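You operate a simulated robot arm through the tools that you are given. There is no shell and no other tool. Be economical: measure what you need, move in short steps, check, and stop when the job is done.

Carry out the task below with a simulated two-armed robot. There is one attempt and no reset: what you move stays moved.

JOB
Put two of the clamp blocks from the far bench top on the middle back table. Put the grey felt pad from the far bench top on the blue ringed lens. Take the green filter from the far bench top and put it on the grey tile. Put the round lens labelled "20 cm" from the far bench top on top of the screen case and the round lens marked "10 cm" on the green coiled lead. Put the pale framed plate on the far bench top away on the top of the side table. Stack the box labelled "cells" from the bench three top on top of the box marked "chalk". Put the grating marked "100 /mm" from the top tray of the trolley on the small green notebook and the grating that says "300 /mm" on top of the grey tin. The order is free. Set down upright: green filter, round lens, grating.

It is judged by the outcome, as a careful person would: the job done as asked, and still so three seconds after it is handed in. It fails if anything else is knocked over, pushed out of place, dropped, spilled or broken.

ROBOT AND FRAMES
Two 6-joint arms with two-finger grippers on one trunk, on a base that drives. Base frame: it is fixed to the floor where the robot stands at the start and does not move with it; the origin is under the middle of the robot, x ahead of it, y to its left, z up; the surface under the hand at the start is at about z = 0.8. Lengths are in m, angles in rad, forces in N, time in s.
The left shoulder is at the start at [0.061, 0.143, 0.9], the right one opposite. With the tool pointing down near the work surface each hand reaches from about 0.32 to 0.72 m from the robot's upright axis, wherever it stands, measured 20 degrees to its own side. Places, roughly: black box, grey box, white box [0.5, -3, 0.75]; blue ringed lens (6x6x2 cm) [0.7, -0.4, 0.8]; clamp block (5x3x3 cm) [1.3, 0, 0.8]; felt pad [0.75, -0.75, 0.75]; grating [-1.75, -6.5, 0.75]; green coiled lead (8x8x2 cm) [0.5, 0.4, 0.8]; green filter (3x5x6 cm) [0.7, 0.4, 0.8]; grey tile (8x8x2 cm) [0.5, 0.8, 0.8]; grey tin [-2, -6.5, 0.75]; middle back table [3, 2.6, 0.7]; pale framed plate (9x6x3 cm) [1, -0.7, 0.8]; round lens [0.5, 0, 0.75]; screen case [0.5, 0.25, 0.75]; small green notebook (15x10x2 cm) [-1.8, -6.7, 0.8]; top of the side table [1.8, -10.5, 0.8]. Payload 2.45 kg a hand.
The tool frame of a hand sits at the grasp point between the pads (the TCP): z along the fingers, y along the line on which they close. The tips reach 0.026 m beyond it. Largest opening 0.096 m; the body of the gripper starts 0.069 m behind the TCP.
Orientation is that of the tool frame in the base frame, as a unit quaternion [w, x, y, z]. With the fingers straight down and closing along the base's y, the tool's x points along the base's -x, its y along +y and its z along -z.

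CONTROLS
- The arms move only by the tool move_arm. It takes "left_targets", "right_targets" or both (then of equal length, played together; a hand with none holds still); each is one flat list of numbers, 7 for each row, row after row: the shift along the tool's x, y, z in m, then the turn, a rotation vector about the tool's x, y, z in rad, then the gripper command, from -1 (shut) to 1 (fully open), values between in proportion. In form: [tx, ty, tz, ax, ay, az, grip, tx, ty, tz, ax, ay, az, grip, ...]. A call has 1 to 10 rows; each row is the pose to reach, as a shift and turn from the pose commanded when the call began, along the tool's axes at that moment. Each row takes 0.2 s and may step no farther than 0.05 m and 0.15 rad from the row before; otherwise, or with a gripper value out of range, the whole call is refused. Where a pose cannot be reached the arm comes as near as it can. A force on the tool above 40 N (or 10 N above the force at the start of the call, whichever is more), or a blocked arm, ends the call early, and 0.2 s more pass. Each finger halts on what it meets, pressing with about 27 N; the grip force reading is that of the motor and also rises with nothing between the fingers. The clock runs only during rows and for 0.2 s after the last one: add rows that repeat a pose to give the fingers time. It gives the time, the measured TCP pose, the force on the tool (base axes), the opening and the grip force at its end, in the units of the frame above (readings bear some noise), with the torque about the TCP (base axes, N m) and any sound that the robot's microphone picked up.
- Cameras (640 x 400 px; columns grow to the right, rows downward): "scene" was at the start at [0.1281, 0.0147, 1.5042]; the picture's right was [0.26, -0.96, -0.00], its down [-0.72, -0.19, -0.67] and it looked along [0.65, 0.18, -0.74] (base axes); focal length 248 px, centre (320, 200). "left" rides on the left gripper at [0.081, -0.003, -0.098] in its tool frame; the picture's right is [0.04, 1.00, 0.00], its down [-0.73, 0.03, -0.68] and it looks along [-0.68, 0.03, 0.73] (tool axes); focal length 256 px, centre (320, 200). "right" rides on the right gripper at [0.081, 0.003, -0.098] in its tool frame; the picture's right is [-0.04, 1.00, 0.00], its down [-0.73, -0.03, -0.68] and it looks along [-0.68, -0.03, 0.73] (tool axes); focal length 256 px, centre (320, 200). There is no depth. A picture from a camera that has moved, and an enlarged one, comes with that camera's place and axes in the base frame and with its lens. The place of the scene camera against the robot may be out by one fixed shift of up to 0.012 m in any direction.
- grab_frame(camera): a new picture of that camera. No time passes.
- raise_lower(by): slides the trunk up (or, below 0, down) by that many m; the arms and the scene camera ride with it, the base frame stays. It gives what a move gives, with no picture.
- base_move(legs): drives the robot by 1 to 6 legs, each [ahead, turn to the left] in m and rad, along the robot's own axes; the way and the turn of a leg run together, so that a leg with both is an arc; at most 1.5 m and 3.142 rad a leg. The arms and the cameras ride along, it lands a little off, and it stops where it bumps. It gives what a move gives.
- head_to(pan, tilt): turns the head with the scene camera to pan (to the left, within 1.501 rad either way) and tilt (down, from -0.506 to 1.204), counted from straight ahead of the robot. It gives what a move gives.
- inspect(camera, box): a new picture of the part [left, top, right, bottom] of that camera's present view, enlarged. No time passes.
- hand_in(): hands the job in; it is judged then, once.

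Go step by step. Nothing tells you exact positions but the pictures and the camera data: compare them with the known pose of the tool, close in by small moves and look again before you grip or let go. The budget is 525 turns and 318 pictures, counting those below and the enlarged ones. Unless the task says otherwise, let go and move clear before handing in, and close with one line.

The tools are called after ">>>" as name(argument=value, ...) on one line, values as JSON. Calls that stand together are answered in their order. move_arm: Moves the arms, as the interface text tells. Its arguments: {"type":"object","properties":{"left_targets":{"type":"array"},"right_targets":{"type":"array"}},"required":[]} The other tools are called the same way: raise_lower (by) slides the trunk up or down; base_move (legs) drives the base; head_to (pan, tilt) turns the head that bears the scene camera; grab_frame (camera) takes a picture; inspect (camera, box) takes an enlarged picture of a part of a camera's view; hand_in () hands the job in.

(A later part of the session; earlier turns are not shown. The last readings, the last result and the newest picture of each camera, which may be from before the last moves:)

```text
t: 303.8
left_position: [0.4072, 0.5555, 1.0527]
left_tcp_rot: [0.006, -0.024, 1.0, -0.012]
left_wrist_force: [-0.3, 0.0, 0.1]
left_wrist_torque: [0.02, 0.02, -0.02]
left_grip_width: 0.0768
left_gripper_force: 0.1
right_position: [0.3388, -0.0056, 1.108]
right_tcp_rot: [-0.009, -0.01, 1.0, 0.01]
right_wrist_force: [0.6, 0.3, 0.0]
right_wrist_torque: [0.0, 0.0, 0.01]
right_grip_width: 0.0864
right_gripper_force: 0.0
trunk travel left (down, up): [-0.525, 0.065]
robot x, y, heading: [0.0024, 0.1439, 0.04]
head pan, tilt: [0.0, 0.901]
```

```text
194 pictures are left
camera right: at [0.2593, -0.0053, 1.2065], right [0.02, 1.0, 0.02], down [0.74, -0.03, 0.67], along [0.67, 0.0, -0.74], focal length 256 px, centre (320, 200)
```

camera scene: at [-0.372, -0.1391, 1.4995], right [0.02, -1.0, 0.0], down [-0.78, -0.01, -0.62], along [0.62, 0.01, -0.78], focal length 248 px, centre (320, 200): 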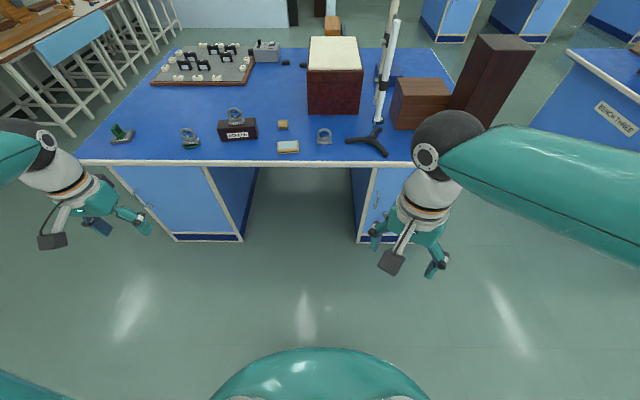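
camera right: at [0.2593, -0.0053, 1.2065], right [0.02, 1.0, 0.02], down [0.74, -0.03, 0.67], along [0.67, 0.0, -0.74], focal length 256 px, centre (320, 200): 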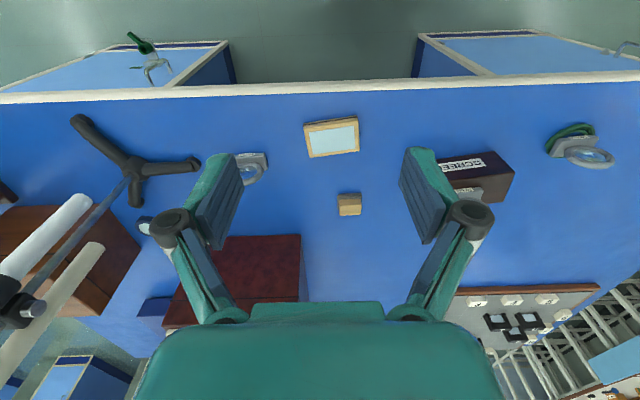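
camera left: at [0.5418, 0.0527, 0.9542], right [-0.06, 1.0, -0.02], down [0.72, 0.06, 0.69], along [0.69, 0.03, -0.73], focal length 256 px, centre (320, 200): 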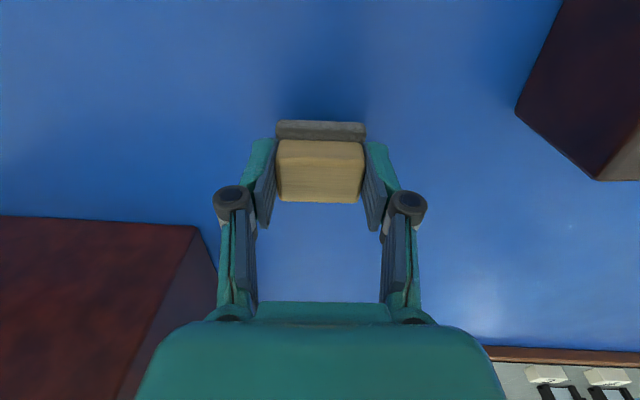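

>>> base_move(legs=[[0.04, 0]])

>>> move_arm(right_targets=[-0.03, 0.008, 0.025, 0, 0, 0, 0.8, -0.06, 0.016, 0.05, 0, 0, 0, 0.8, -0.095, 0.025, 0.075, 0, 0, 0, 0.8, -0.13, 0.033, 0.1, 0, 0, 0, 0.8, -0.165, 0.04, 0.12, 0, 0, 0, 0.8, -0.2, 0.05, 0.14, 0, 0, 0, 0.8, -0.235, 0.057, 0.16, 0, 0, 0, 0.8])

>>> grab_frame(camera="right")

```text
t: 304.7
left_position: [0.4493, 0.5574, 1.053]
left_tcp_rot: [0.004, -0.025, 1.0, -0.012]
left_wrist_force: [0.2, -0.4, -1.1]
left_wrist_torque: [-0.01, 0.08, 0.02]
left_grip_width: 0.0769
left_gripper_force: 0.0
right_position: [0.3824, -0.0036, 1.1073]
right_tcp_rot: [-0.01, -0.009, 1.0, 0.009]
right_wrist_force: [-0.3, 1.0, -0.5]
right_wrist_torque: [-0.01, 0.03, -0.02]
right_grip_width: 0.0861
right_gripper_force: 0.0
trunk travel left (down, up): [-0.525, 0.065]
robot x, y, heading: [0.0461, 0.1401, 0.035]
head pan, tilt: [0.0, 0.901]
```

```text
t: 306.3
left_position: [0.4479, 0.5576, 1.053]
left_tcp_rot: [0.005, -0.024, 1.0, -0.013]
left_wrist_force: [-0.1, 0.2, -0.6]
left_wrist_torque: [-0.02, -0.01, 0.01]
left_grip_width: 0.0765
left_gripper_force: 0.1
right_position: [0.6118, 0.0605, 0.9456]
right_tcp_rot: [-0.008, -0.008, 1.0, 0.009]
right_wrist_force: [0.1, -0.7, 0.5]
right_wrist_torque: [-0.04, 0.03, 0.01]
right_grip_width: 0.0861
right_gripper_force: 0.1
trunk travel left (down, up): [-0.525, 0.065]
robot x, y, heading: [0.0399, 0.1442, 0.036]
head pan, tilt: [0.0, 0.901]
```

```text
193 pictures are left
camera right: at [0.532, 0.0613, 1.0437], right [0.02, 1.0, 0.02], down [0.75, -0.03, 0.67], along [0.67, 0.0, -0.75], focal length 256 px, centre (320, 200)
```

right: 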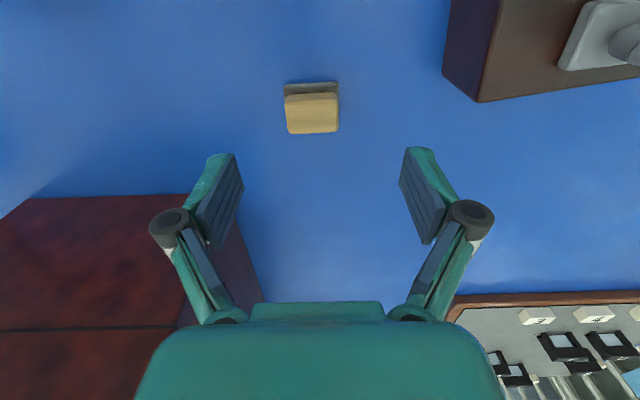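

>>> move_arm(right_targets=[-0.006, -0.002, 0.035, 0.01, -0.01, 0, 0.8, -0.011, -0.004, 0.07, 0.018, -0.016, 0, 0.8, -0.011, -0.004, 0.1, 0.018, -0.016, 0, 0.8, -0.011, -0.004, 0.1, 0.018, -0.016, 0, 0.3, -0.011, -0.004, 0.1, 0.018, -0.016, 0, 0, -0.011, -0.004, 0.1, 0.018, -0.016, 0, -0.4, -0.011, -0.004, 0.1, 0.018, -0.016, 0, -0.4])

>>> move_arm(right_targets=[0, 0, -0.04, 0, 0, 0, -0.4, 0.01, 0, -0.08, 0, 0, 0, -0.4, 0.05, -0.01, -0.1, 0, 0, 0, -0.4, 0.09, -0.03, -0.12, 0, 0, 0, -0.4, 0.13, -0.05, -0.14, 0, 0, 0, -0.4, 0.17, -0.07, -0.16, 0, 0, 0, -0.4, 0.2, -0.08, -0.18, 0, 0, 0, -0.4])

>>> grab_frame(camera="right")

```text
t: 307.9
left_position: [0.4463, 0.5577, 1.0542]
left_tcp_rot: [0.007, -0.024, 1.0, -0.013]
left_wrist_force: [0.2, 0.2, 0.6]
left_wrist_torque: [0.02, -0.01, 0.02]
left_grip_width: 0.0767
left_gripper_force: 0.1
right_position: [0.6208, 0.0591, 0.8464]
right_tcp_rot: [0.0, -0.01, 1.0, 0.001]
right_wrist_force: [-0.4, -1.8, 0.4]
right_wrist_torque: [-0.03, -0.01, 0.01]
right_grip_width: 0.0452
right_gripper_force: 27.3
trunk travel left (down, up): [-0.525, 0.065]
robot x, y, heading: [0.0461, 0.1419, 0.043]
head pan, tilt: [0.0, 0.901]
```

```text
t: 309.5
left_position: [0.4455, 0.5576, 1.0543]
left_tcp_rot: [0.008, -0.024, 1.0, -0.012]
left_wrist_force: [-0.1, -0.9, 0.3]
left_wrist_torque: [0.02, -0.01, -0.02]
left_grip_width: 0.0767
left_gripper_force: 0.0
right_position: [0.4176, -0.0226, 1.0259]
right_tcp_rot: [0.001, -0.009, 1.0, 0.001]
right_wrist_force: [-0.4, -0.7, -0.4]
right_wrist_torque: [0.0, -0.01, 0.03]
right_grip_width: 0.045
right_gripper_force: 26.7
trunk travel left (down, up): [-0.525, 0.065]
robot x, y, heading: [0.0459, 0.1455, 0.04]
head pan, tilt: [0.0, 0.901]
```

```text
192 pictures are left
camera right: at [0.3357, -0.0215, 1.1235], right [0.02, 1.0, 0.0], down [0.73, -0.02, 0.68], along [0.68, -0.01, -0.73], focal length 256 px, centre (320, 200)
```

right: 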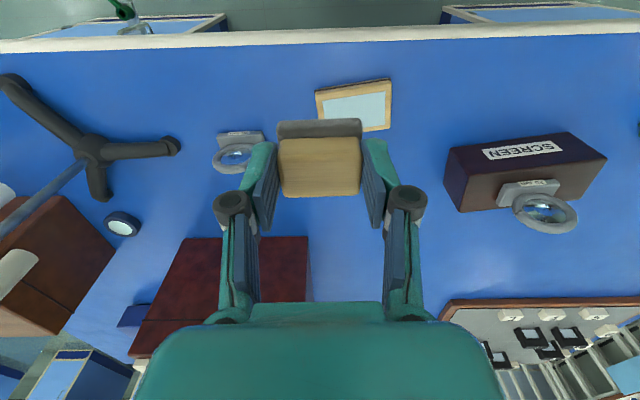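

The pad is in the right hand. I'll tuck it in, then shift the robot right for the placement.

>>> move_arm(right_targets=[0.03, 0.03, 0, 0, 0, 0, -0.4, 0.06, 0.06, 0, 0, 0, 0, -0.4])

>>> base_move(legs=[[-0.3, 0.55], [-0.3, -0.55], [0.3, -0.55], [0.28, 0.51]])

>>> grab_frame(camera="scene")

```text
t: 310.1
left_position: [0.4461, 0.5568, 1.0534]
left_tcp_rot: [0.007, -0.025, 1.0, -0.012]
left_wrist_force: [0.5, -0.2, -1.0]
left_wrist_torque: [-0.02, 0.01, 0.02]
left_grip_width: 0.0766
left_gripper_force: 0.0
right_position: [0.3567, 0.0324, 1.0265]
right_tcp_rot: [0.0, -0.01, 1.0, 0.0]
right_wrist_force: [-0.7, 0.2, 0.0]
right_wrist_torque: [0.01, 0.01, 0.0]
right_grip_width: 0.0449
right_gripper_force: 26.9
trunk travel left (down, up): [-0.525, 0.065]
robot x, y, heading: [0.0451, 0.1432, 0.03]
head pan, tilt: [0.0, 0.901]
```

```text
t: 317.2
left_position: [0.442, 0.2368, 1.0521]
left_tcp_rot: [0.006, -0.018, 1.0, -0.012]
left_wrist_force: [0.0, -0.1, 0.3]
left_wrist_torque: [-0.02, 0.0, -0.01]
left_grip_width: 0.077
left_gripper_force: 0.1
right_position: [0.347, -0.2874, 1.0271]
right_tcp_rot: [0.0, -0.003, 1.0, 0.001]
right_wrist_force: [0.3, -0.1, -1.1]
right_wrist_torque: [-0.06, 0.04, 0.02]
right_grip_width: 0.0449
right_gripper_force: 26.7
trunk travel left (down, up): [-0.525, 0.065]
robot x, y, heading: [0.035, -0.1859, 0.025]
head pan, tilt: [0.0, 0.901]
```

```text
191 pictures are left
camera scene: at [0.1629, -0.1882, 1.499], right [0.03, -1.0, 0.0], down [-0.78, -0.02, -0.62], along [0.62, 0.02, -0.78], focal length 248 px, centre (320, 200)
```

scene: 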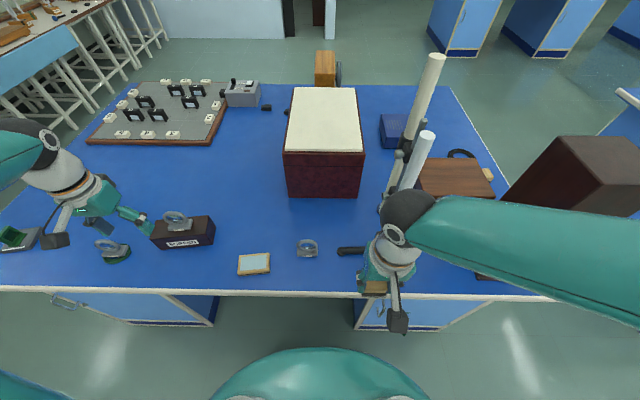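

Next I'll raise the trunk a little for reach and bring the pad around to the right side of the stand.

>>> raise_lower(by=0.05)

>>> move_arm(right_targets=[0, -0.04, 0, 0, 0, 0, -0.4, 0, -0.08, 0, 0, 0, -0.1, -0.4, 0, -0.12, 0, 0, 0, -0.2, -0.4, 0, -0.16, 0, 0, 0, -0.3, -0.4, 0, -0.21, 0, 0, 0, -0.4, -0.4])

>>> base_move(legs=[[0.03, 0]])

>>> grab_frame(camera="right")

>>> grab_frame(camera="scene")

```text
t: 318.1
left_position: [0.4421, 0.2354, 1.1042]
left_tcp_rot: [0.007, -0.019, 1.0, -0.012]
left_wrist_force: [-0.2, 1.2, -0.2]
left_wrist_torque: [-0.01, -0.01, 0.0]
left_grip_width: 0.0767
left_gripper_force: 0.2
right_position: [0.3457, -0.288, 1.0767]
right_tcp_rot: [-0.001, -0.004, 1.0, 0.001]
right_wrist_force: [-0.1, -0.4, 0.1]
right_wrist_torque: [0.02, -0.02, -0.01]
right_grip_width: 0.0451
right_gripper_force: 26.8
trunk travel left (down, up): [-0.575, 0.015]
robot x, y, heading: [0.0355, -0.1867, 0.021]
head pan, tilt: [0.0, 0.901]
```

```text
t: 319.3
left_position: [0.4417, 0.2354, 1.1049]
left_tcp_rot: [0.005, -0.018, 1.0, -0.012]
left_wrist_force: [0.2, -0.1, 0.4]
left_wrist_torque: [0.03, 0.0, 0.02]
left_grip_width: 0.0767
left_gripper_force: 0.1
right_position: [0.347, -0.4989, 1.0775]
right_tcp_rot: [0.001, -0.202, 0.979, 0.001]
right_wrist_force: [0.0, 0.0, 0.1]
right_wrist_torque: [0.07, -0.02, 0.01]
right_grip_width: 0.0449
right_gripper_force: 27.4
trunk travel left (down, up): [-0.575, 0.015]
robot x, y, heading: [0.0373, -0.1862, 0.029]
head pan, tilt: [0.0, 0.901]
```

```text
t: 320.2
left_position: [0.4731, 0.237, 1.1021]
left_tcp_rot: [0.005, -0.018, 1.0, -0.012]
left_wrist_force: [0.4, 0.2, -1.2]
left_wrist_torque: [0.01, 0.05, 0.0]
left_grip_width: 0.0769
left_gripper_force: 0.0
right_position: [0.3788, -0.4971, 1.0757]
right_tcp_rot: [0.0, -0.202, 0.979, 0.0]
right_wrist_force: [0.6, -0.1, -0.2]
right_wrist_torque: [0.0, 0.09, -0.03]
right_grip_width: 0.0451
right_gripper_force: 27.2
trunk travel left (down, up): [-0.575, 0.015]
robot x, y, heading: [0.0646, -0.1884, 0.023]
head pan, tilt: [0.0, 0.901]
```

```text
190 pictures are left
camera right: at [0.3033, -0.526, 1.1736], right [-0.36, 0.93, 0.0], down [0.69, 0.26, 0.68], along [0.63, 0.24, -0.73], focal length 256 px, centre (320, 200)
```

right: 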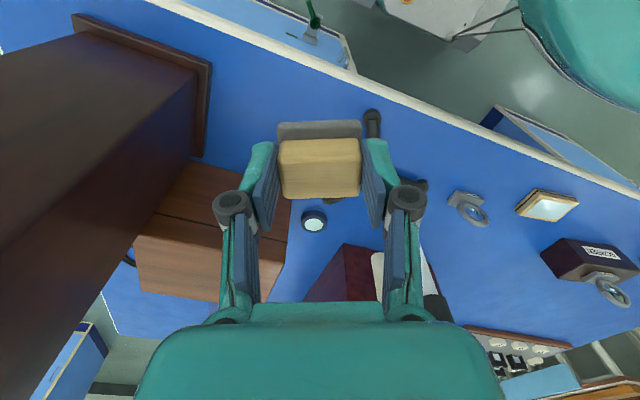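

```text
189 pictures are left
camera scene: at [0.195, -0.1883, 1.5489], right [0.03, -1.0, 0.0], down [-0.78, -0.02, -0.62], along [0.62, 0.02, -0.79], focal length 248 px, centre (320, 200)
```

scene: 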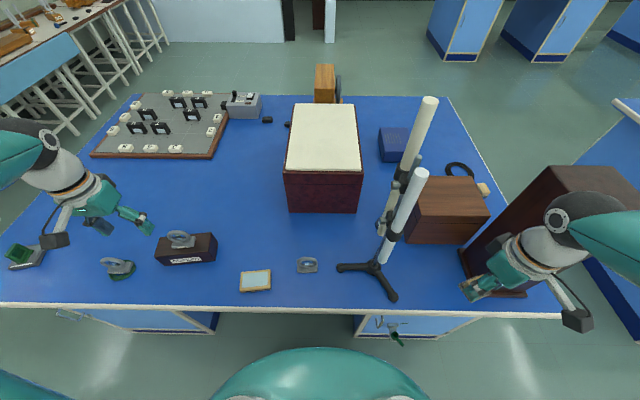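

Lens centre is about (0.668, -0.390), and the stand tubes are at (0.48, -0.34) and (0.56, -0.34). I'll approach over the chest.

>>> move_arm(right_targets=[-0.0427, -0.0125, 0, 0, 0, 0, -0.4, -0.0854, -0.025, 0, 0, 0, 0, -0.4, -0.1281, -0.0375, 0, 0, 0, 0, -0.4, -0.1709, -0.05, 0, 0, 0, 0, -0.4, -0.2136, -0.0627, 0, 0, 0, 0, -0.4])

>>> grab_frame(camera="right")

>>> grab_frame(camera="scene")

```text
t: 321.4
left_position: [0.4727, 0.2364, 1.1034]
left_tcp_rot: [0.005, -0.019, 1.0, -0.012]
left_wrist_force: [0.5, -0.7, -0.2]
left_wrist_torque: [0.0, -0.01, -0.03]
left_grip_width: 0.0768
left_gripper_force: 0.1
right_position: [0.6003, -0.471, 1.077]
right_tcp_rot: [0.0, -0.202, 0.979, 0.001]
right_wrist_force: [0.3, -0.2, -1.0]
right_wrist_torque: [0.01, -0.02, 0.02]
right_grip_width: 0.0452
right_gripper_force: 27.1
trunk travel left (down, up): [-0.575, 0.015]
robot x, y, heading: [0.0637, -0.1854, 0.027]
head pan, tilt: [0.0, 0.901]
```

```text
188 pictures are left
camera right: at [0.5244, -0.5001, 1.1746], right [-0.36, 0.93, 0.0], down [0.69, 0.26, 0.68], along [0.63, 0.25, -0.73], focal length 256 px, centre (320, 200)
```

right: 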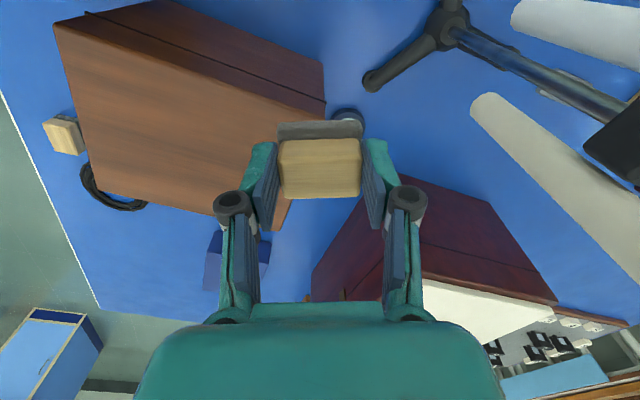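

```text
187 pictures are left
camera scene: at [0.1939, -0.188, 1.5489], right [0.03, -1.0, 0.0], down [-0.78, -0.02, -0.62], along [0.62, 0.02, -0.78], focal length 248 px, centre (320, 200)
```

scene: 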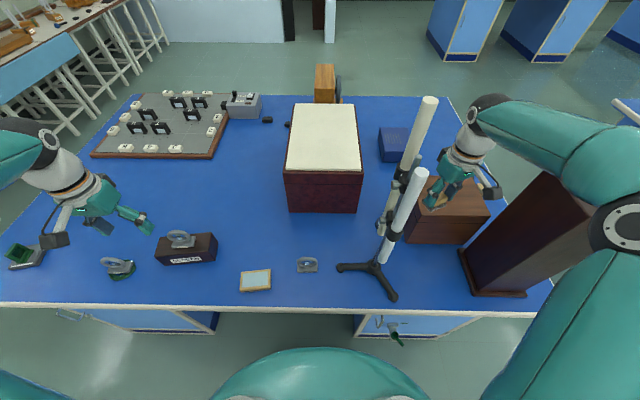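

>>> move_arm(right_targets=[-0.032, 0.016, 0, 0, 0, 0, -0.4, -0.064, 0.031, 0, 0, 0, 0, -0.4, -0.094, 0.0455, 0, 0, 0, 0, -0.4])

>>> grab_frame(camera="right")

```text
t: 322.2
left_position: [0.4737, 0.2369, 1.1036]
left_tcp_rot: [0.006, -0.018, 1.0, -0.012]
left_wrist_force: [-0.3, -0.2, -0.4]
left_wrist_torque: [-0.03, 0.01, 0.0]
left_grip_width: 0.0769
left_gripper_force: 0.1
right_position: [0.6666, -0.3888, 1.0766]
right_tcp_rot: [0.0, -0.201, 0.98, 0.001]
right_wrist_force: [0.2, 0.7, -0.7]
right_wrist_torque: [-0.03, 0.0, -0.01]
right_grip_width: 0.0449
right_gripper_force: 27.0
trunk travel left (down, up): [-0.575, 0.015]
robot x, y, heading: [0.0658, -0.1889, 0.03]
head pan, tilt: [0.0, 0.901]
```

```text
186 pictures are left
camera right: at [0.5911, -0.4188, 1.1736], right [-0.36, 0.93, 0.0], down [0.69, 0.26, 0.68], along [0.63, 0.24, -0.73], focal length 256 px, centre (320, 200)
```

right: 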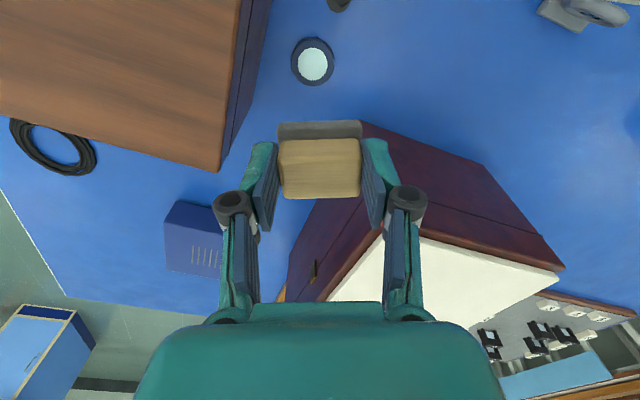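

>>> move_arm(right_targets=[-0.0107, -0.009, 0.03, 0, 0, 0, -0.4, -0.0107, -0.009, 0.07, 0, 0, 0, -0.4, -0.0107, -0.009, 0.11, 0, 0, 0, -0.4, -0.0107, -0.009, 0.145, 0, 0, 0, -0.4])

>>> grab_frame(camera="right")

>>> grab_frame(camera="scene")

```text
t: 323.2
left_position: [0.4711, 0.2362, 1.104]
left_tcp_rot: [0.006, -0.018, 1.0, -0.012]
left_wrist_force: [-0.4, -1.0, -0.6]
left_wrist_torque: [0.03, 0.04, -0.03]
left_grip_width: 0.0767
left_gripper_force: 0.0
right_position: [0.6803, -0.3936, 0.9295]
right_tcp_rot: [0.0, -0.201, 0.979, 0.0]
right_wrist_force: [0.0, 0.2, -0.8]
right_wrist_torque: [0.01, 0.0, 0.01]
right_grip_width: 0.045
right_gripper_force: 27.1
trunk travel left (down, up): [-0.575, 0.015]
robot x, y, heading: [0.0666, -0.1851, 0.029]
head pan, tilt: [0.0, 0.901]
```

```text
185 pictures are left
camera right: at [0.6039, -0.4226, 1.0269], right [-0.36, 0.93, 0.0], down [0.69, 0.26, 0.68], along [0.63, 0.24, -0.73], focal length 256 px, centre (320, 200)
```

right: 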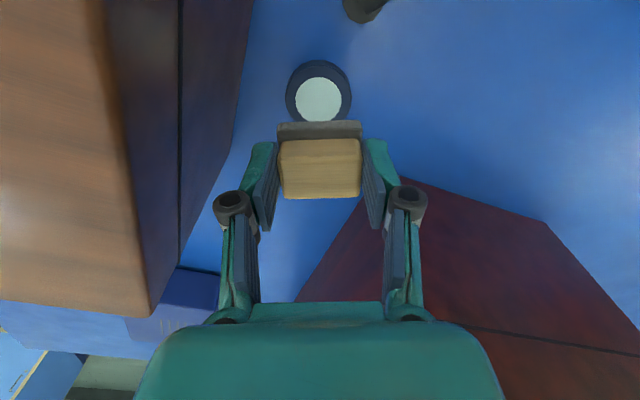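

```text
184 pictures are left
camera scene: at [0.1931, -0.1883, 1.5491], right [0.03, -1.0, 0.0], down [-0.78, -0.02, -0.62], along [0.62, 0.02, -0.78], focal length 248 px, centre (320, 200)
```

scene: 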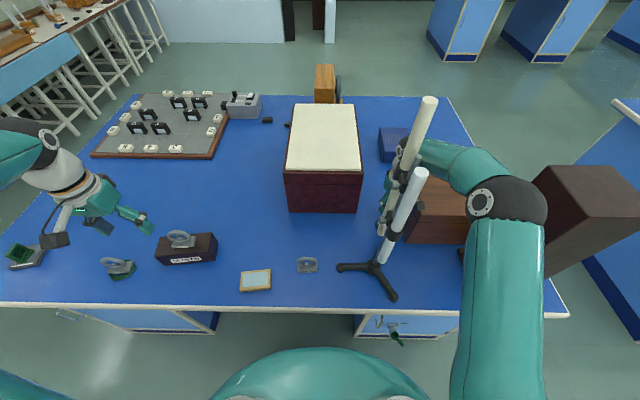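

>>> move_arm(right_targets=[0, -0.001, 0.025, 0, 0, 0, -0.4, 0, -0.001, 0.05, 0, 0, 0, -0.4, 0, -0.001, 0.054, 0, 0, 0, -0.4, 0, -0.001, 0.057, 0, 0, 0, -0.4])

>>> grab_frame(camera="right")

```text
t: 324.2
left_position: [0.4718, 0.2372, 1.1038]
left_tcp_rot: [0.007, -0.018, 1.0, -0.012]
left_wrist_force: [-0.1, 0.9, 0.7]
left_wrist_torque: [0.01, -0.02, -0.03]
left_grip_width: 0.077
left_gripper_force: 0.0
right_position: [0.6791, -0.3941, 0.8754]
right_tcp_rot: [0.0, -0.202, 0.979, 0.001]
right_wrist_force: [0.3, -0.1, -0.3]
right_wrist_torque: [-0.05, 0.0, 0.01]
right_grip_width: 0.0453
right_gripper_force: 27.1
trunk travel left (down, up): [-0.575, 0.015]
robot x, y, heading: [0.0623, -0.1871, 0.026]
head pan, tilt: [0.0, 0.901]
```

```text
183 pictures are left
camera right: at [0.6042, -0.4242, 0.9729], right [-0.36, 0.93, 0.0], down [0.69, 0.26, 0.68], along [0.63, 0.24, -0.73], focal length 256 px, centre (320, 200)
```

right: 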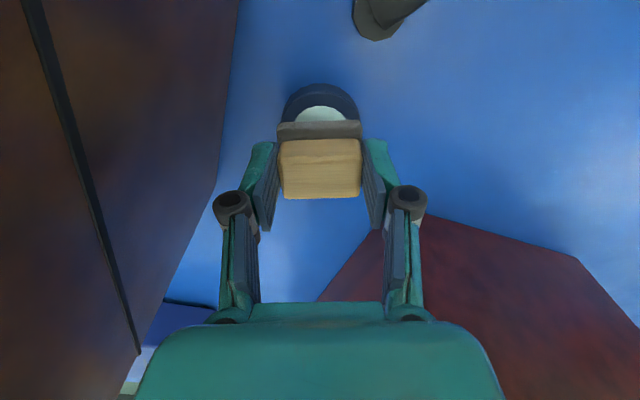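

>>> move_arm(right_targets=[0, 0, 0.003, 0, 0, 0, -0.4, 0, 0, 0.006, 0, 0, 0, -0.4, 0, 0, 0.009, 0, 0, 0, -0.4])

```text
t: 325.0
left_position: [0.472, 0.2365, 1.1039]
left_tcp_rot: [0.006, -0.019, 1.0, -0.012]
left_wrist_force: [-0.4, 0.1, 0.5]
left_wrist_torque: [0.01, 0.02, 0.02]
left_grip_width: 0.0767
left_gripper_force: 0.1
right_position: [0.6806, -0.395, 0.8661]
right_tcp_rot: [0.001, -0.202, 0.979, 0.001]
right_wrist_force: [-0.4, -0.7, 0.3]
right_wrist_torque: [-0.01, -0.03, 0.0]
right_grip_width: 0.045
right_gripper_force: 27.2
trunk travel left (down, up): [-0.575, 0.015]
robot x, y, heading: [0.0659, -0.182, 0.028]
head pan, tilt: [0.0, 0.901]
```

>>> move_arm(right_targets=[0, 0, 0.002, 0, 0, 0, -0.4, 0, 0, 0.004, 0, 0, 0, -0.4, 0, 0, 0.006, 0, 0, 0, -0.4])

```text
t: 325.8
left_position: [0.471, 0.2368, 1.1054]
left_tcp_rot: [0.006, -0.019, 1.0, -0.012]
left_wrist_force: [-0.3, 0.0, 0.5]
left_wrist_torque: [-0.02, 0.04, 0.03]
left_grip_width: 0.0768
left_gripper_force: 0.1
right_position: [0.6801, -0.3958, 0.8608]
right_tcp_rot: [0.001, -0.201, 0.98, 0.0]
right_wrist_force: [-1.8, 0.6, 6.2]
right_wrist_torque: [0.0, 0.08, -0.01]
right_grip_width: 0.0449
right_gripper_force: 26.8
trunk travel left (down, up): [-0.575, 0.015]
robot x, y, heading: [0.0667, -0.1844, 0.025]
head pan, tilt: [0.0, 0.901]
```

The pad rests on the blue lens. I'll release and rise straight up.

>>> move_arm(right_targets=[0, 0, 0, 0, 0, 0, 0, 0, 0, 0, 0, 0, 0, 0.3, 0, 0, 0, 0, 0, 0, 0.4, 0, 0, -0.03, 0, 0, 0, 0.4, 0, 0, -0.07, 0, 0, 0, 0.4, 0, 0, -0.11, 0, 0, 0, 0.4, 0, 0, -0.15, 0, 0, 0, 0.4, 0, 0, -0.19, 0, 0, 0, 0.4, 0, 0, -0.215, 0, 0, 0, 0.4])

>>> grab_frame(camera="right")

```text
t: 327.8
left_position: [0.471, 0.2376, 1.1052]
left_tcp_rot: [0.007, -0.018, 1.0, -0.013]
left_wrist_force: [1.1, -0.4, -0.3]
left_wrist_torque: [-0.02, 0.02, -0.01]
left_grip_width: 0.0767
left_gripper_force: 0.0
right_position: [0.6764, -0.3956, 1.077]
right_tcp_rot: [0.0, -0.202, 0.979, 0.002]
right_wrist_force: [-0.3, -0.3, -1.1]
right_wrist_torque: [0.01, -0.02, -0.01]
right_grip_width: 0.0671
right_gripper_force: 0.1
trunk travel left (down, up): [-0.575, 0.015]
robot x, y, heading: [0.0667, -0.1838, 0.024]
head pan, tilt: [0.0, 0.901]
```

```text
182 pictures are left
camera right: at [0.6021, -0.4241, 1.1746], right [-0.36, 0.93, 0.0], down [0.68, 0.26, 0.68], along [0.63, 0.25, -0.73], focal length 256 px, centre (320, 200)
```

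right: 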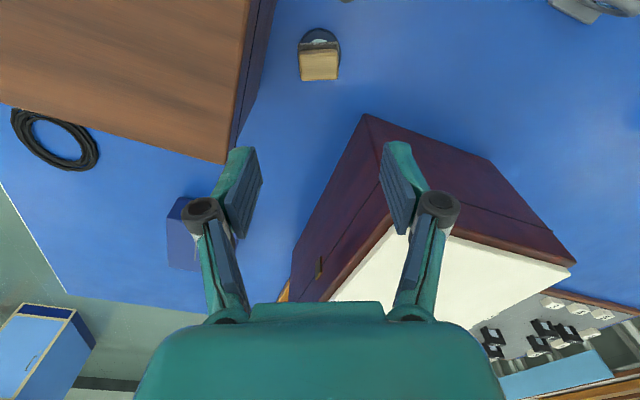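

The pad is on the blue lens. I'll retrace the way out.

>>> move_arm(right_targets=[0.033, -0.0126, 0, 0, 0, 0, 0.4, 0.066, -0.025, 0, 0, 0, 0, 0.4, 0.099, -0.0378, 0, 0, 0, 0, 0.4, 0.142, -0.025, 0, 0, 0, 0, 0.4, 0.185, -0.0125, 0, 0, 0, 0, 0.4, 0.228, 0, 0, 0, 0, 0, 0.4, 0.27, 0.0125, 0, 0, 0, 0, 0.4, 0.3126, 0.0249, 0, 0, 0, 0, 0.4, 0.34, 0.0249, 0, 0, 0, 0, 0.4])

>>> base_move(legs=[[-0.25, 0]])

>>> grab_frame(camera="scene")

```text
t: 329.8
left_position: [0.4718, 0.236, 1.1026]
left_tcp_rot: [0.007, -0.018, 1.0, -0.012]
left_wrist_force: [0.7, 0.3, 0.6]
left_wrist_torque: [0.01, 0.0, -0.03]
left_grip_width: 0.0765
left_gripper_force: 0.1
right_position: [0.3574, -0.509, 1.0744]
right_tcp_rot: [0.001, -0.203, 0.979, 0.0]
right_wrist_force: [-0.2, -0.2, -0.3]
right_wrist_torque: [0.01, -0.01, -0.05]
right_grip_width: 0.0673
right_gripper_force: 0.0
trunk travel left (down, up): [-0.575, 0.015]
robot x, y, heading: [0.0685, -0.1839, 0.025]
head pan, tilt: [0.0, 0.901]
```

```text
t: 331.6
left_position: [0.2212, 0.2286, 1.1041]
left_tcp_rot: [0.007, -0.016, 1.0, -0.012]
left_wrist_force: [0.5, -0.3, -0.4]
left_wrist_torque: [0.0, -0.02, -0.01]
left_grip_width: 0.0768
left_gripper_force: 0.0
right_position: [0.103, -0.5144, 1.0744]
right_tcp_rot: [0.001, -0.2, 0.98, 0.0]
right_wrist_force: [0.1, -0.6, 0.9]
right_wrist_torque: [-0.01, -0.02, 0.01]
right_grip_width: 0.0672
right_gripper_force: 0.0
trunk travel left (down, up): [-0.575, 0.015]
robot x, y, heading: [-0.1865, -0.1929, 0.022]
head pan, tilt: [0.0, 0.901]
```

```text
181 pictures are left
camera scene: at [-0.0614, -0.1957, 1.5493], right [0.02, -1.0, 0.0], down [-0.78, -0.01, -0.62], along [0.62, 0.01, -0.78], focal length 248 px, centre (320, 200)
```

scene: 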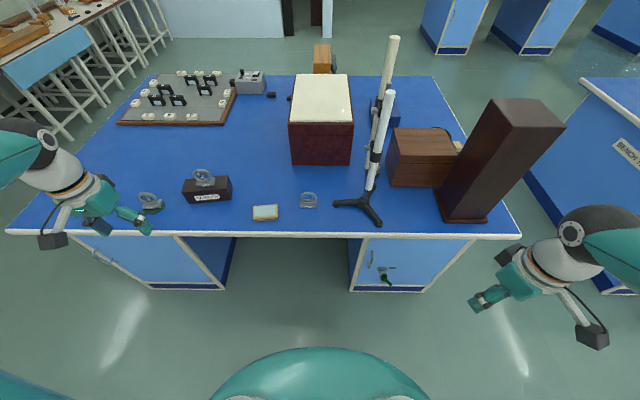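

Next I'll collect the plate with the left hand. First I'll lower the trunk back, drive in and turn the left wrist.

>>> raise_lower(by=-0.05)

>>> move_arm(left_targets=[0, 0, 0, -0.012, 0.007, -0.14, 1, 0, 0, 0, -0.024, 0.014, -0.28, 1, 0, 0, 0, -0.024, 0.014, -0.42, 1, 0, 0, 0, -0.024, 0.014, -0.56, 1, 0, 0, 0, -0.024, 0.014, -0.7, 1, 0, 0, 0, -0.024, 0.014, -0.84, 1, 0, 0, 0, -0.024, 0.014, -0.98, 1, 0, 0, 0, -0.024, 0.014, -1.12, 1, 0, 0, 0, -0.024, 0.014, -1.26, 1, 0, 0, 0, -0.024, 0.014, -1.4, 1])

>>> base_move(legs=[[0.2, 0]])

>>> grab_frame(camera="left")

```text
t: 332.5
left_position: [0.2225, 0.228, 1.0544]
left_tcp_rot: [0.006, -0.015, 1.0, -0.012]
left_wrist_force: [-0.5, -0.1, 0.4]
left_wrist_torque: [0.0, -0.03, 0.0]
left_grip_width: 0.0768
left_gripper_force: 0.0
right_position: [0.1038, -0.5143, 1.0253]
right_tcp_rot: [0.0, -0.2, 0.98, 0.001]
right_wrist_force: [-1.5, -1.2, -0.2]
right_wrist_torque: [-0.02, 0.01, 0.02]
right_grip_width: 0.0671
right_gripper_force: 0.0
trunk travel left (down, up): [-0.525, 0.065]
robot x, y, heading: [-0.1906, -0.1914, 0.024]
head pan, tilt: [0.0, 0.901]
```

```text
t: 334.7
left_position: [0.223, 0.2287, 1.0544]
left_tcp_rot: [-0.01, -0.657, 0.754, -0.002]
left_wrist_force: [0.3, -0.2, 0.1]
left_wrist_torque: [-0.05, 0.04, 0.0]
left_grip_width: 0.096
left_gripper_force: 0.0
right_position: [0.1045, -0.5148, 1.026]
right_tcp_rot: [0.001, -0.199, 0.98, 0.001]
right_wrist_force: [0.5, 0.1, 0.6]
right_wrist_torque: [-0.01, 0.01, 0.04]
right_grip_width: 0.0669
right_gripper_force: 0.1
trunk travel left (down, up): [-0.525, 0.065]
robot x, y, heading: [-0.1866, -0.1931, 0.021]
head pan, tilt: [0.0, 0.901]
```

```text
t: 336.3
left_position: [0.4268, 0.2312, 1.0537]
left_tcp_rot: [-0.01, -0.656, 0.755, -0.002]
left_wrist_force: [0.1, -0.1, 0.4]
left_wrist_torque: [-0.03, 0.07, -0.01]
left_grip_width: 0.096
left_gripper_force: 0.0
right_position: [0.309, -0.5111, 1.0246]
right_tcp_rot: [-0.001, -0.2, 0.98, 0.001]
right_wrist_force: [-0.2, -0.6, -0.8]
right_wrist_torque: [-0.05, 0.02, 0.0]
right_grip_width: 0.0672
right_gripper_force: 0.1
trunk travel left (down, up): [-0.525, 0.065]
robot x, y, heading: [0.0177, -0.1847, 0.012]
head pan, tilt: [0.0, 0.901]
```

```text
180 pictures are left
camera left: at [0.4206, 0.152, 1.1521], right [-0.99, 0.1, 0.01], down [0.08, 0.74, 0.67], along [0.06, 0.66, -0.75], focal length 256 px, centre (320, 200)
```

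left: 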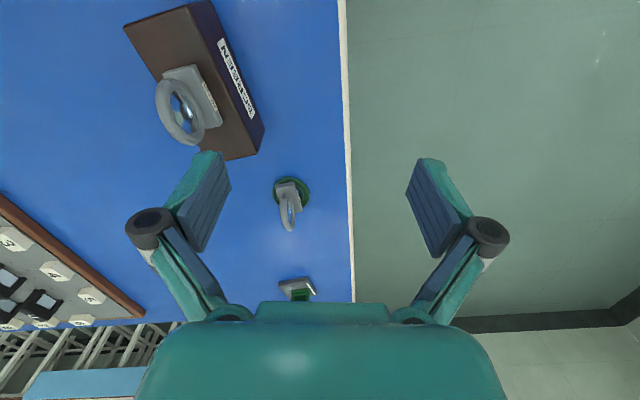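

>>> move_arm(left_targets=[0.04, -0.012, 0, 0, 0, 0, 1, 0.08, -0.025, 0, 0, 0, 0, 1, 0.12, -0.037, 0, 0, 0, 0, 1, 0.16, -0.05, 0, 0, 0, 0, 1, 0.2, -0.062, 0.02, 0, 0, 0, 1, 0.242, -0.075, 0.04, 0, 0, 0, 1])

>>> grab_frame(camera="left")

```text
t: 337.7
left_position: [0.4635, -0.0195, 1.0171]
left_tcp_rot: [-0.009, -0.656, 0.755, -0.001]
left_wrist_force: [1.4, 0.4, 0.6]
left_wrist_torque: [-0.01, 0.03, -0.01]
left_grip_width: 0.096
left_gripper_force: 0.1
right_position: [0.3079, -0.511, 1.0262]
right_tcp_rot: [0.0, -0.2, 0.98, 0.002]
right_wrist_force: [-1.3, 0.3, 0.0]
right_wrist_torque: [-0.02, 0.01, -0.01]
right_grip_width: 0.0671
right_gripper_force: 0.0
trunk travel left (down, up): [-0.525, 0.065]
robot x, y, heading: [0.0193, -0.1878, 0.014]
head pan, tilt: [0.0, 0.901]
```

```text
179 pictures are left
camera left: at [0.4576, -0.0989, 1.1149], right [-0.99, 0.1, 0.01], down [0.08, 0.74, 0.67], along [0.06, 0.66, -0.74], focal length 256 px, centre (320, 200)
```

left: 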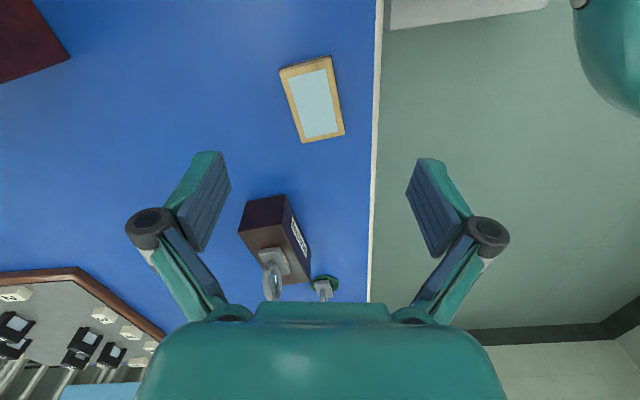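

>>> move_arm(left_targets=[-0.01, -0.001, 0.02, 0, 0, -0.09, 0.8, -0.02, -0.003, 0.04, 0, 0, -0.18, 0.8, -0.0325, -0.005, 0.07, 0, 0, -0.27, 0.8, -0.0325, -0.005, 0.11, 0, 0, -0.27, 0.8])

>>> grab_frame(camera="left")

```text
t: 338.7
left_position: [0.471, 0.009, 0.9091]
left_tcp_rot: [0.009, 0.752, -0.659, 0.0]
left_wrist_force: [-0.6, -0.2, 0.5]
left_wrist_torque: [-0.03, 0.0, 0.02]
left_grip_width: 0.0863
left_gripper_force: 0.0
right_position: [0.3084, -0.5111, 1.0266]
right_tcp_rot: [0.001, -0.2, 0.98, 0.0]
right_wrist_force: [0.5, -0.1, -0.3]
right_wrist_torque: [0.0, 0.0, 0.01]
right_grip_width: 0.0671
right_gripper_force: 0.0
trunk travel left (down, up): [-0.525, 0.065]
robot x, y, heading: [0.0144, -0.1889, 0.018]
head pan, tilt: [0.0, 0.901]
```

```text
178 pictures are left
camera left: at [0.4872, -0.0697, 1.0064], right [-0.99, -0.17, 0.01], down [-0.12, 0.73, 0.67], along [-0.12, 0.66, -0.74], focal length 256 px, centre (320, 200)
```

left: 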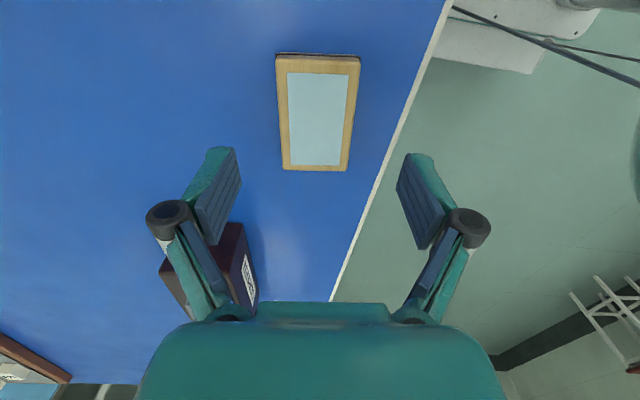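

>>> move_arm(left_targets=[0, 0, 0.035, 0, 0, 0, 0.8, 0, 0, 0.07, 0, 0, 0, 0.8, 0, 0, 0.077, 0, 0, 0, 0.8, 0, 0, 0.077, 0, 0, 0, 0.4, 0, 0, 0.077, 0, 0, 0, 0, 0, 0, 0.077, 0, 0, 0, -0.4, 0, 0, 0.077, 0, 0, 0, -0.4])

>>> move_arm(left_targets=[0, 0, -0.04, 0, 0, 0, -0.4, 0, 0, -0.08, 0, 0, 0, -0.4, 0, 0, -0.12, 0, 0, 0, -0.4, 0, 0, -0.16, 0, 0, 0, -0.4, 0, 0, -0.2, 0, 0, 0, -0.4])

>>> grab_frame(camera="left")

```text
t: 340.3
left_position: [0.4722, 0.0093, 0.8317]
left_tcp_rot: [0.01, 0.751, -0.66, 0.001]
left_wrist_force: [0.8, 1.0, 0.2]
left_wrist_torque: [-0.07, -0.06, 0.04]
left_grip_width: 0.0575
left_gripper_force: 27.2
right_position: [0.3081, -0.5101, 1.0269]
right_tcp_rot: [0.001, -0.199, 0.98, 0.001]
right_wrist_force: [0.4, -0.6, 0.6]
right_wrist_torque: [0.0, -0.05, -0.01]
right_grip_width: 0.0675
right_gripper_force: 0.0
trunk travel left (down, up): [-0.525, 0.065]
robot x, y, heading: [0.0159, -0.1878, 0.015]
head pan, tilt: [0.0, 0.901]
```

```text
t: 341.5
left_position: [0.4728, 0.011, 1.0294]
left_tcp_rot: [0.01, 0.751, -0.66, 0.001]
left_wrist_force: [0.1, -0.1, -2.1]
left_wrist_torque: [-0.02, -0.02, -0.01]
left_grip_width: 0.0573
left_gripper_force: 26.8
right_position: [0.306, -0.5114, 1.0268]
right_tcp_rot: [0.001, -0.199, 0.98, 0.002]
right_wrist_force: [-0.7, 0.3, -0.3]
right_wrist_torque: [-0.02, -0.03, -0.03]
right_grip_width: 0.0673
right_gripper_force: 0.0
trunk travel left (down, up): [-0.525, 0.065]
robot x, y, heading: [0.0171, -0.1855, 0.019]
head pan, tilt: [0.0, 0.901]
```

```text
177 pictures are left
camera left: at [0.4889, -0.0669, 1.1266], right [-0.99, -0.17, 0.02], down [-0.12, 0.73, 0.67], along [-0.12, 0.66, -0.74], focal length 256 px, centre (320, 200)
```

left: 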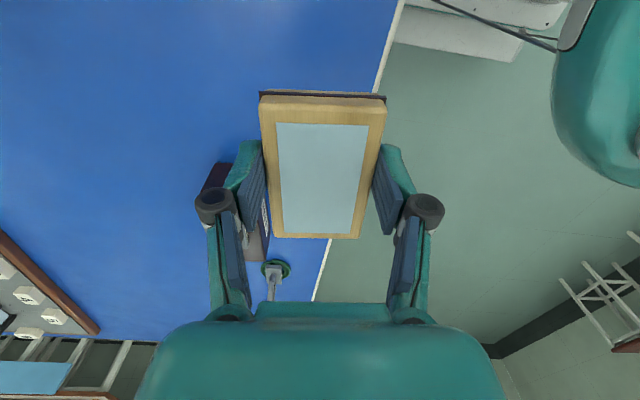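

The plate is in the left hand and the bench jobs are done. Next I'll drive down the aisle to bench three for the "cells" and "chalk" boxes.

>>> base_move(legs=[[-0.45, 0], [0, -0.78]])

>>> base_move(legs=[[0, -0.78]])

>>> base_move(legs=[[1.4, 0], [1.4, 0]])

>>> head_to(pan=0.9, tilt=0.5)

>>> grab_frame(camera="scene")

```text
t: 346.6
left_position: [0.036, -0.3782, 1.0279]
left_tcp_rot: [-0.009, -0.441, 0.897, 0.003]
left_wrist_force: [0.5, 0.0, -1.7]
left_wrist_torque: [-0.02, 0.04, -0.02]
left_grip_width: 0.0575
left_gripper_force: 26.4
right_position: [-0.4518, -0.6273, 1.0244]
right_tcp_rot: [0.001, 0.192, 0.981, 0.001]
right_wrist_force: [0.2, -0.5, -0.6]
right_wrist_torque: [0.01, 0.03, 0.04]
right_grip_width: 0.0671
right_gripper_force: 0.0
trunk travel left (down, up): [-0.525, 0.065]
robot x, y, heading: [-0.4138, -0.1799, -0.77]
head pan, tilt: [0.0, 0.901]
```

```text
t: 349.2
left_position: [-0.2225, -0.6299, 1.0282]
left_tcp_rot: [-0.007, -0.08, 0.997, 0.006]
left_wrist_force: [-0.1, -0.2, -1.3]
left_wrist_torque: [0.0, 0.02, 0.01]
left_grip_width: 0.0572
left_gripper_force: 26.9
right_position: [-0.7512, -0.4796, 1.0255]
right_tcp_rot: [0.001, 0.539, 0.842, 0.001]
right_wrist_force: [0.8, 0.0, -0.6]
right_wrist_torque: [0.03, 0.03, -0.01]
right_grip_width: 0.0671
right_gripper_force: 0.1
trunk travel left (down, up): [-0.525, 0.065]
robot x, y, heading: [-0.3815, -0.1742, -1.515]
head pan, tilt: [0.0, 0.901]
```

```text
t: 363.1
left_position: [-0.0484, -3.4639, 1.0304]
left_tcp_rot: [-0.008, -0.08, 0.997, 0.006]
left_wrist_force: [0.1, 0.3, -2.1]
left_wrist_torque: [0.0, 0.0, 0.03]
left_grip_width: 0.0575
left_gripper_force: 27.0
right_position: [-0.5753, -3.3126, 1.0275]
right_tcp_rot: [0.001, 0.539, 0.842, 0.0]
right_wrist_force: [0.7, -0.5, 0.5]
right_wrist_torque: [0.05, 0.0, -0.01]
right_grip_width: 0.0671
right_gripper_force: 0.0
trunk travel left (down, up): [-0.525, 0.065]
robot x, y, heading: [-0.2105, -3.009, -1.513]
head pan, tilt: [0.0, 0.901]
```

```text
t: 364.4
left_position: [-0.0487, -3.4626, 1.0296]
left_tcp_rot: [-0.007, -0.08, 0.997, 0.006]
left_wrist_force: [0.1, 0.4, -0.8]
left_wrist_torque: [0.03, 0.01, 0.02]
left_grip_width: 0.0573
left_gripper_force: 26.8
right_position: [-0.5761, -3.3117, 1.0278]
right_tcp_rot: [0.001, 0.539, 0.842, 0.0]
right_wrist_force: [-0.1, 0.3, 0.3]
right_wrist_torque: [0.04, -0.04, 0.01]
right_grip_width: 0.067
right_gripper_force: 0.1
trunk travel left (down, up): [-0.525, 0.065]
robot x, y, heading: [-0.2101, -3.0067, -1.514]
head pan, tilt: [0.901, 0.499]
```

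```text
176 pictures are left
camera scene: at [-0.1415, -3.1286, 1.533], right [-0.58, -0.82, 0.0], down [-0.39, 0.28, -0.88], along [0.72, -0.51, -0.48], focal length 248 px, centre (320, 200)
```

scene: 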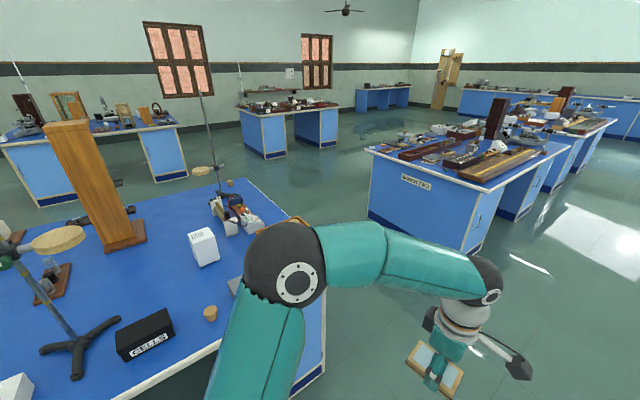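

The black box is labelled "CELLS", near (0.525, -2.97). I'll face the bench to find "chalk".

>>> base_move(legs=[[0, 0.76]])

>>> base_move(legs=[[0, 0.76]])

>>> head_to(pan=-0.1, tilt=0.7)

>>> grab_frame(camera="scene")

```text
t: 367.0
left_position: [0.2186, -3.2278, 1.0288]
left_tcp_rot: [-0.009, -0.444, 0.896, 0.003]
left_wrist_force: [0.4, -0.6, -2.1]
left_wrist_torque: [-0.04, 0.01, 0.0]
left_grip_width: 0.0574
left_gripper_force: 27.5
right_position: [-0.267, -3.4827, 1.0271]
right_tcp_rot: [0.001, 0.19, 0.982, 0.001]
right_wrist_force: [0.9, 0.8, 0.3]
right_wrist_torque: [0.03, 0.05, 0.02]
right_grip_width: 0.0672
right_gripper_force: 0.1
trunk travel left (down, up): [-0.525, 0.065]
robot x, y, heading: [-0.2243, -3.0277, -0.76]
head pan, tilt: [0.901, 0.499]
```

```text
t: 369.6
left_position: [0.2345, -2.8624, 1.0296]
left_tcp_rot: [0.01, 0.746, -0.666, 0.001]
left_wrist_force: [-0.1, 0.3, -1.7]
left_wrist_torque: [-0.02, 0.01, 0.02]
left_grip_width: 0.0576
left_gripper_force: 27.1
right_position: [0.0574, -3.3827, 1.0275]
right_tcp_rot: [0.0, -0.189, 0.982, 0.001]
right_wrist_force: [0.6, 0.5, -0.3]
right_wrist_torque: [-0.03, -0.01, 0.02]
right_grip_width: 0.0671
right_gripper_force: 0.0
trunk travel left (down, up): [-0.525, 0.065]
robot x, y, heading: [-0.2257, -3.0568, 0.001]
head pan, tilt: [0.901, 0.499]
```

```text
t: 370.9
left_position: [0.2323, -2.8618, 1.0307]
left_tcp_rot: [0.01, 0.745, -0.666, 0.0]
left_wrist_force: [0.5, -1.0, -1.4]
left_wrist_torque: [0.0, -0.02, 0.01]
left_grip_width: 0.0571
left_gripper_force: 27.7
right_position: [0.0577, -3.3829, 1.0288]
right_tcp_rot: [0.0, -0.19, 0.982, 0.0]
right_wrist_force: [0.4, -0.1, -0.5]
right_wrist_torque: [-0.01, 0.01, -0.02]
right_grip_width: 0.067
right_gripper_force: 0.0
trunk travel left (down, up): [-0.525, 0.065]
robot x, y, heading: [-0.2269, -3.0586, -0.003]
head pan, tilt: [-0.099, 0.7]
```

```text
175 pictures are left
camera scene: at [-0.0909, -3.0697, 1.5153], right [-0.1, -1.0, 0.0], down [-0.64, 0.06, -0.76], along [0.76, -0.07, -0.64], focal length 248 px, centre (320, 200)
```

scene: 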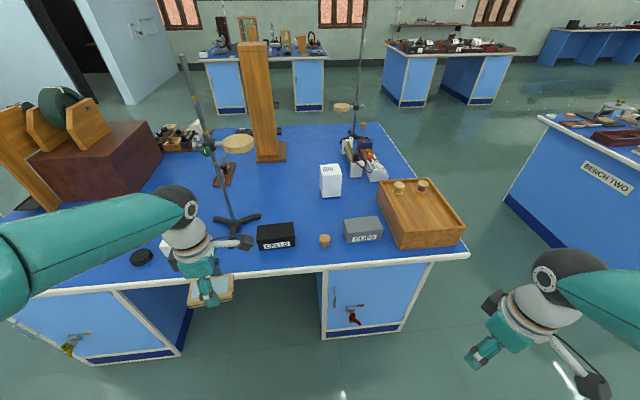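

>>> inspect(camera="scene", box=[140, 150, 480, 300])

>>> inspect(camera="scene", box=[310, 150, 400, 260])

```text
1.88 times, centred on (310, 225) of scene
camera zoom: at [-0.0909, -3.0697, 1.5153], right [-0.1, -1.0, 0.0], down [-0.64, 0.06, -0.76], along [0.76, -0.07, -0.64], focal length 468 px, centre (339, 153)
```

zoom: 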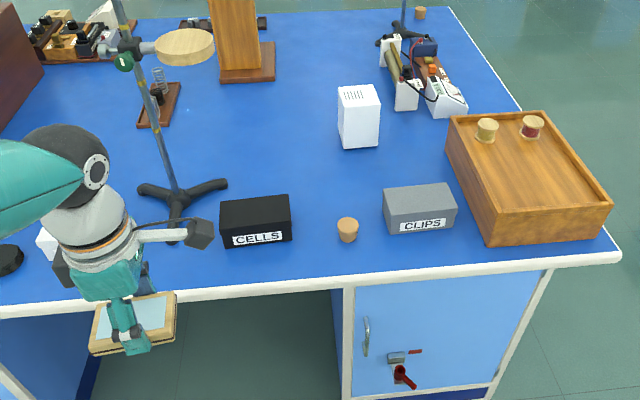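

```text
3.64 times, centred on (355, 205) of scene
camera zoom: at [-0.0909, -3.0697, 1.5153], right [-0.1, -1.0, 0.0], down [-0.64, 0.06, -0.76], along [0.76, -0.07, -0.64], focal length 904 px, centre (193, 182)
```

zoom: 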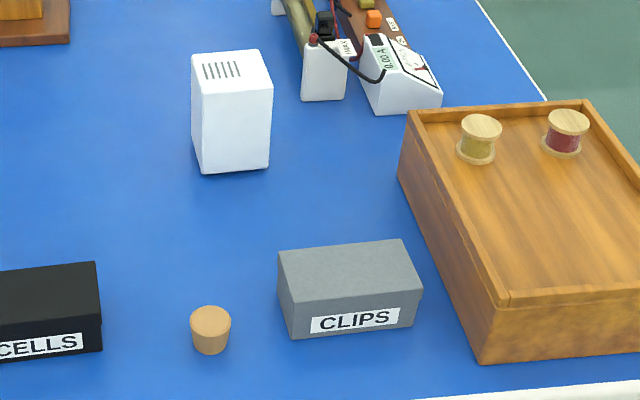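

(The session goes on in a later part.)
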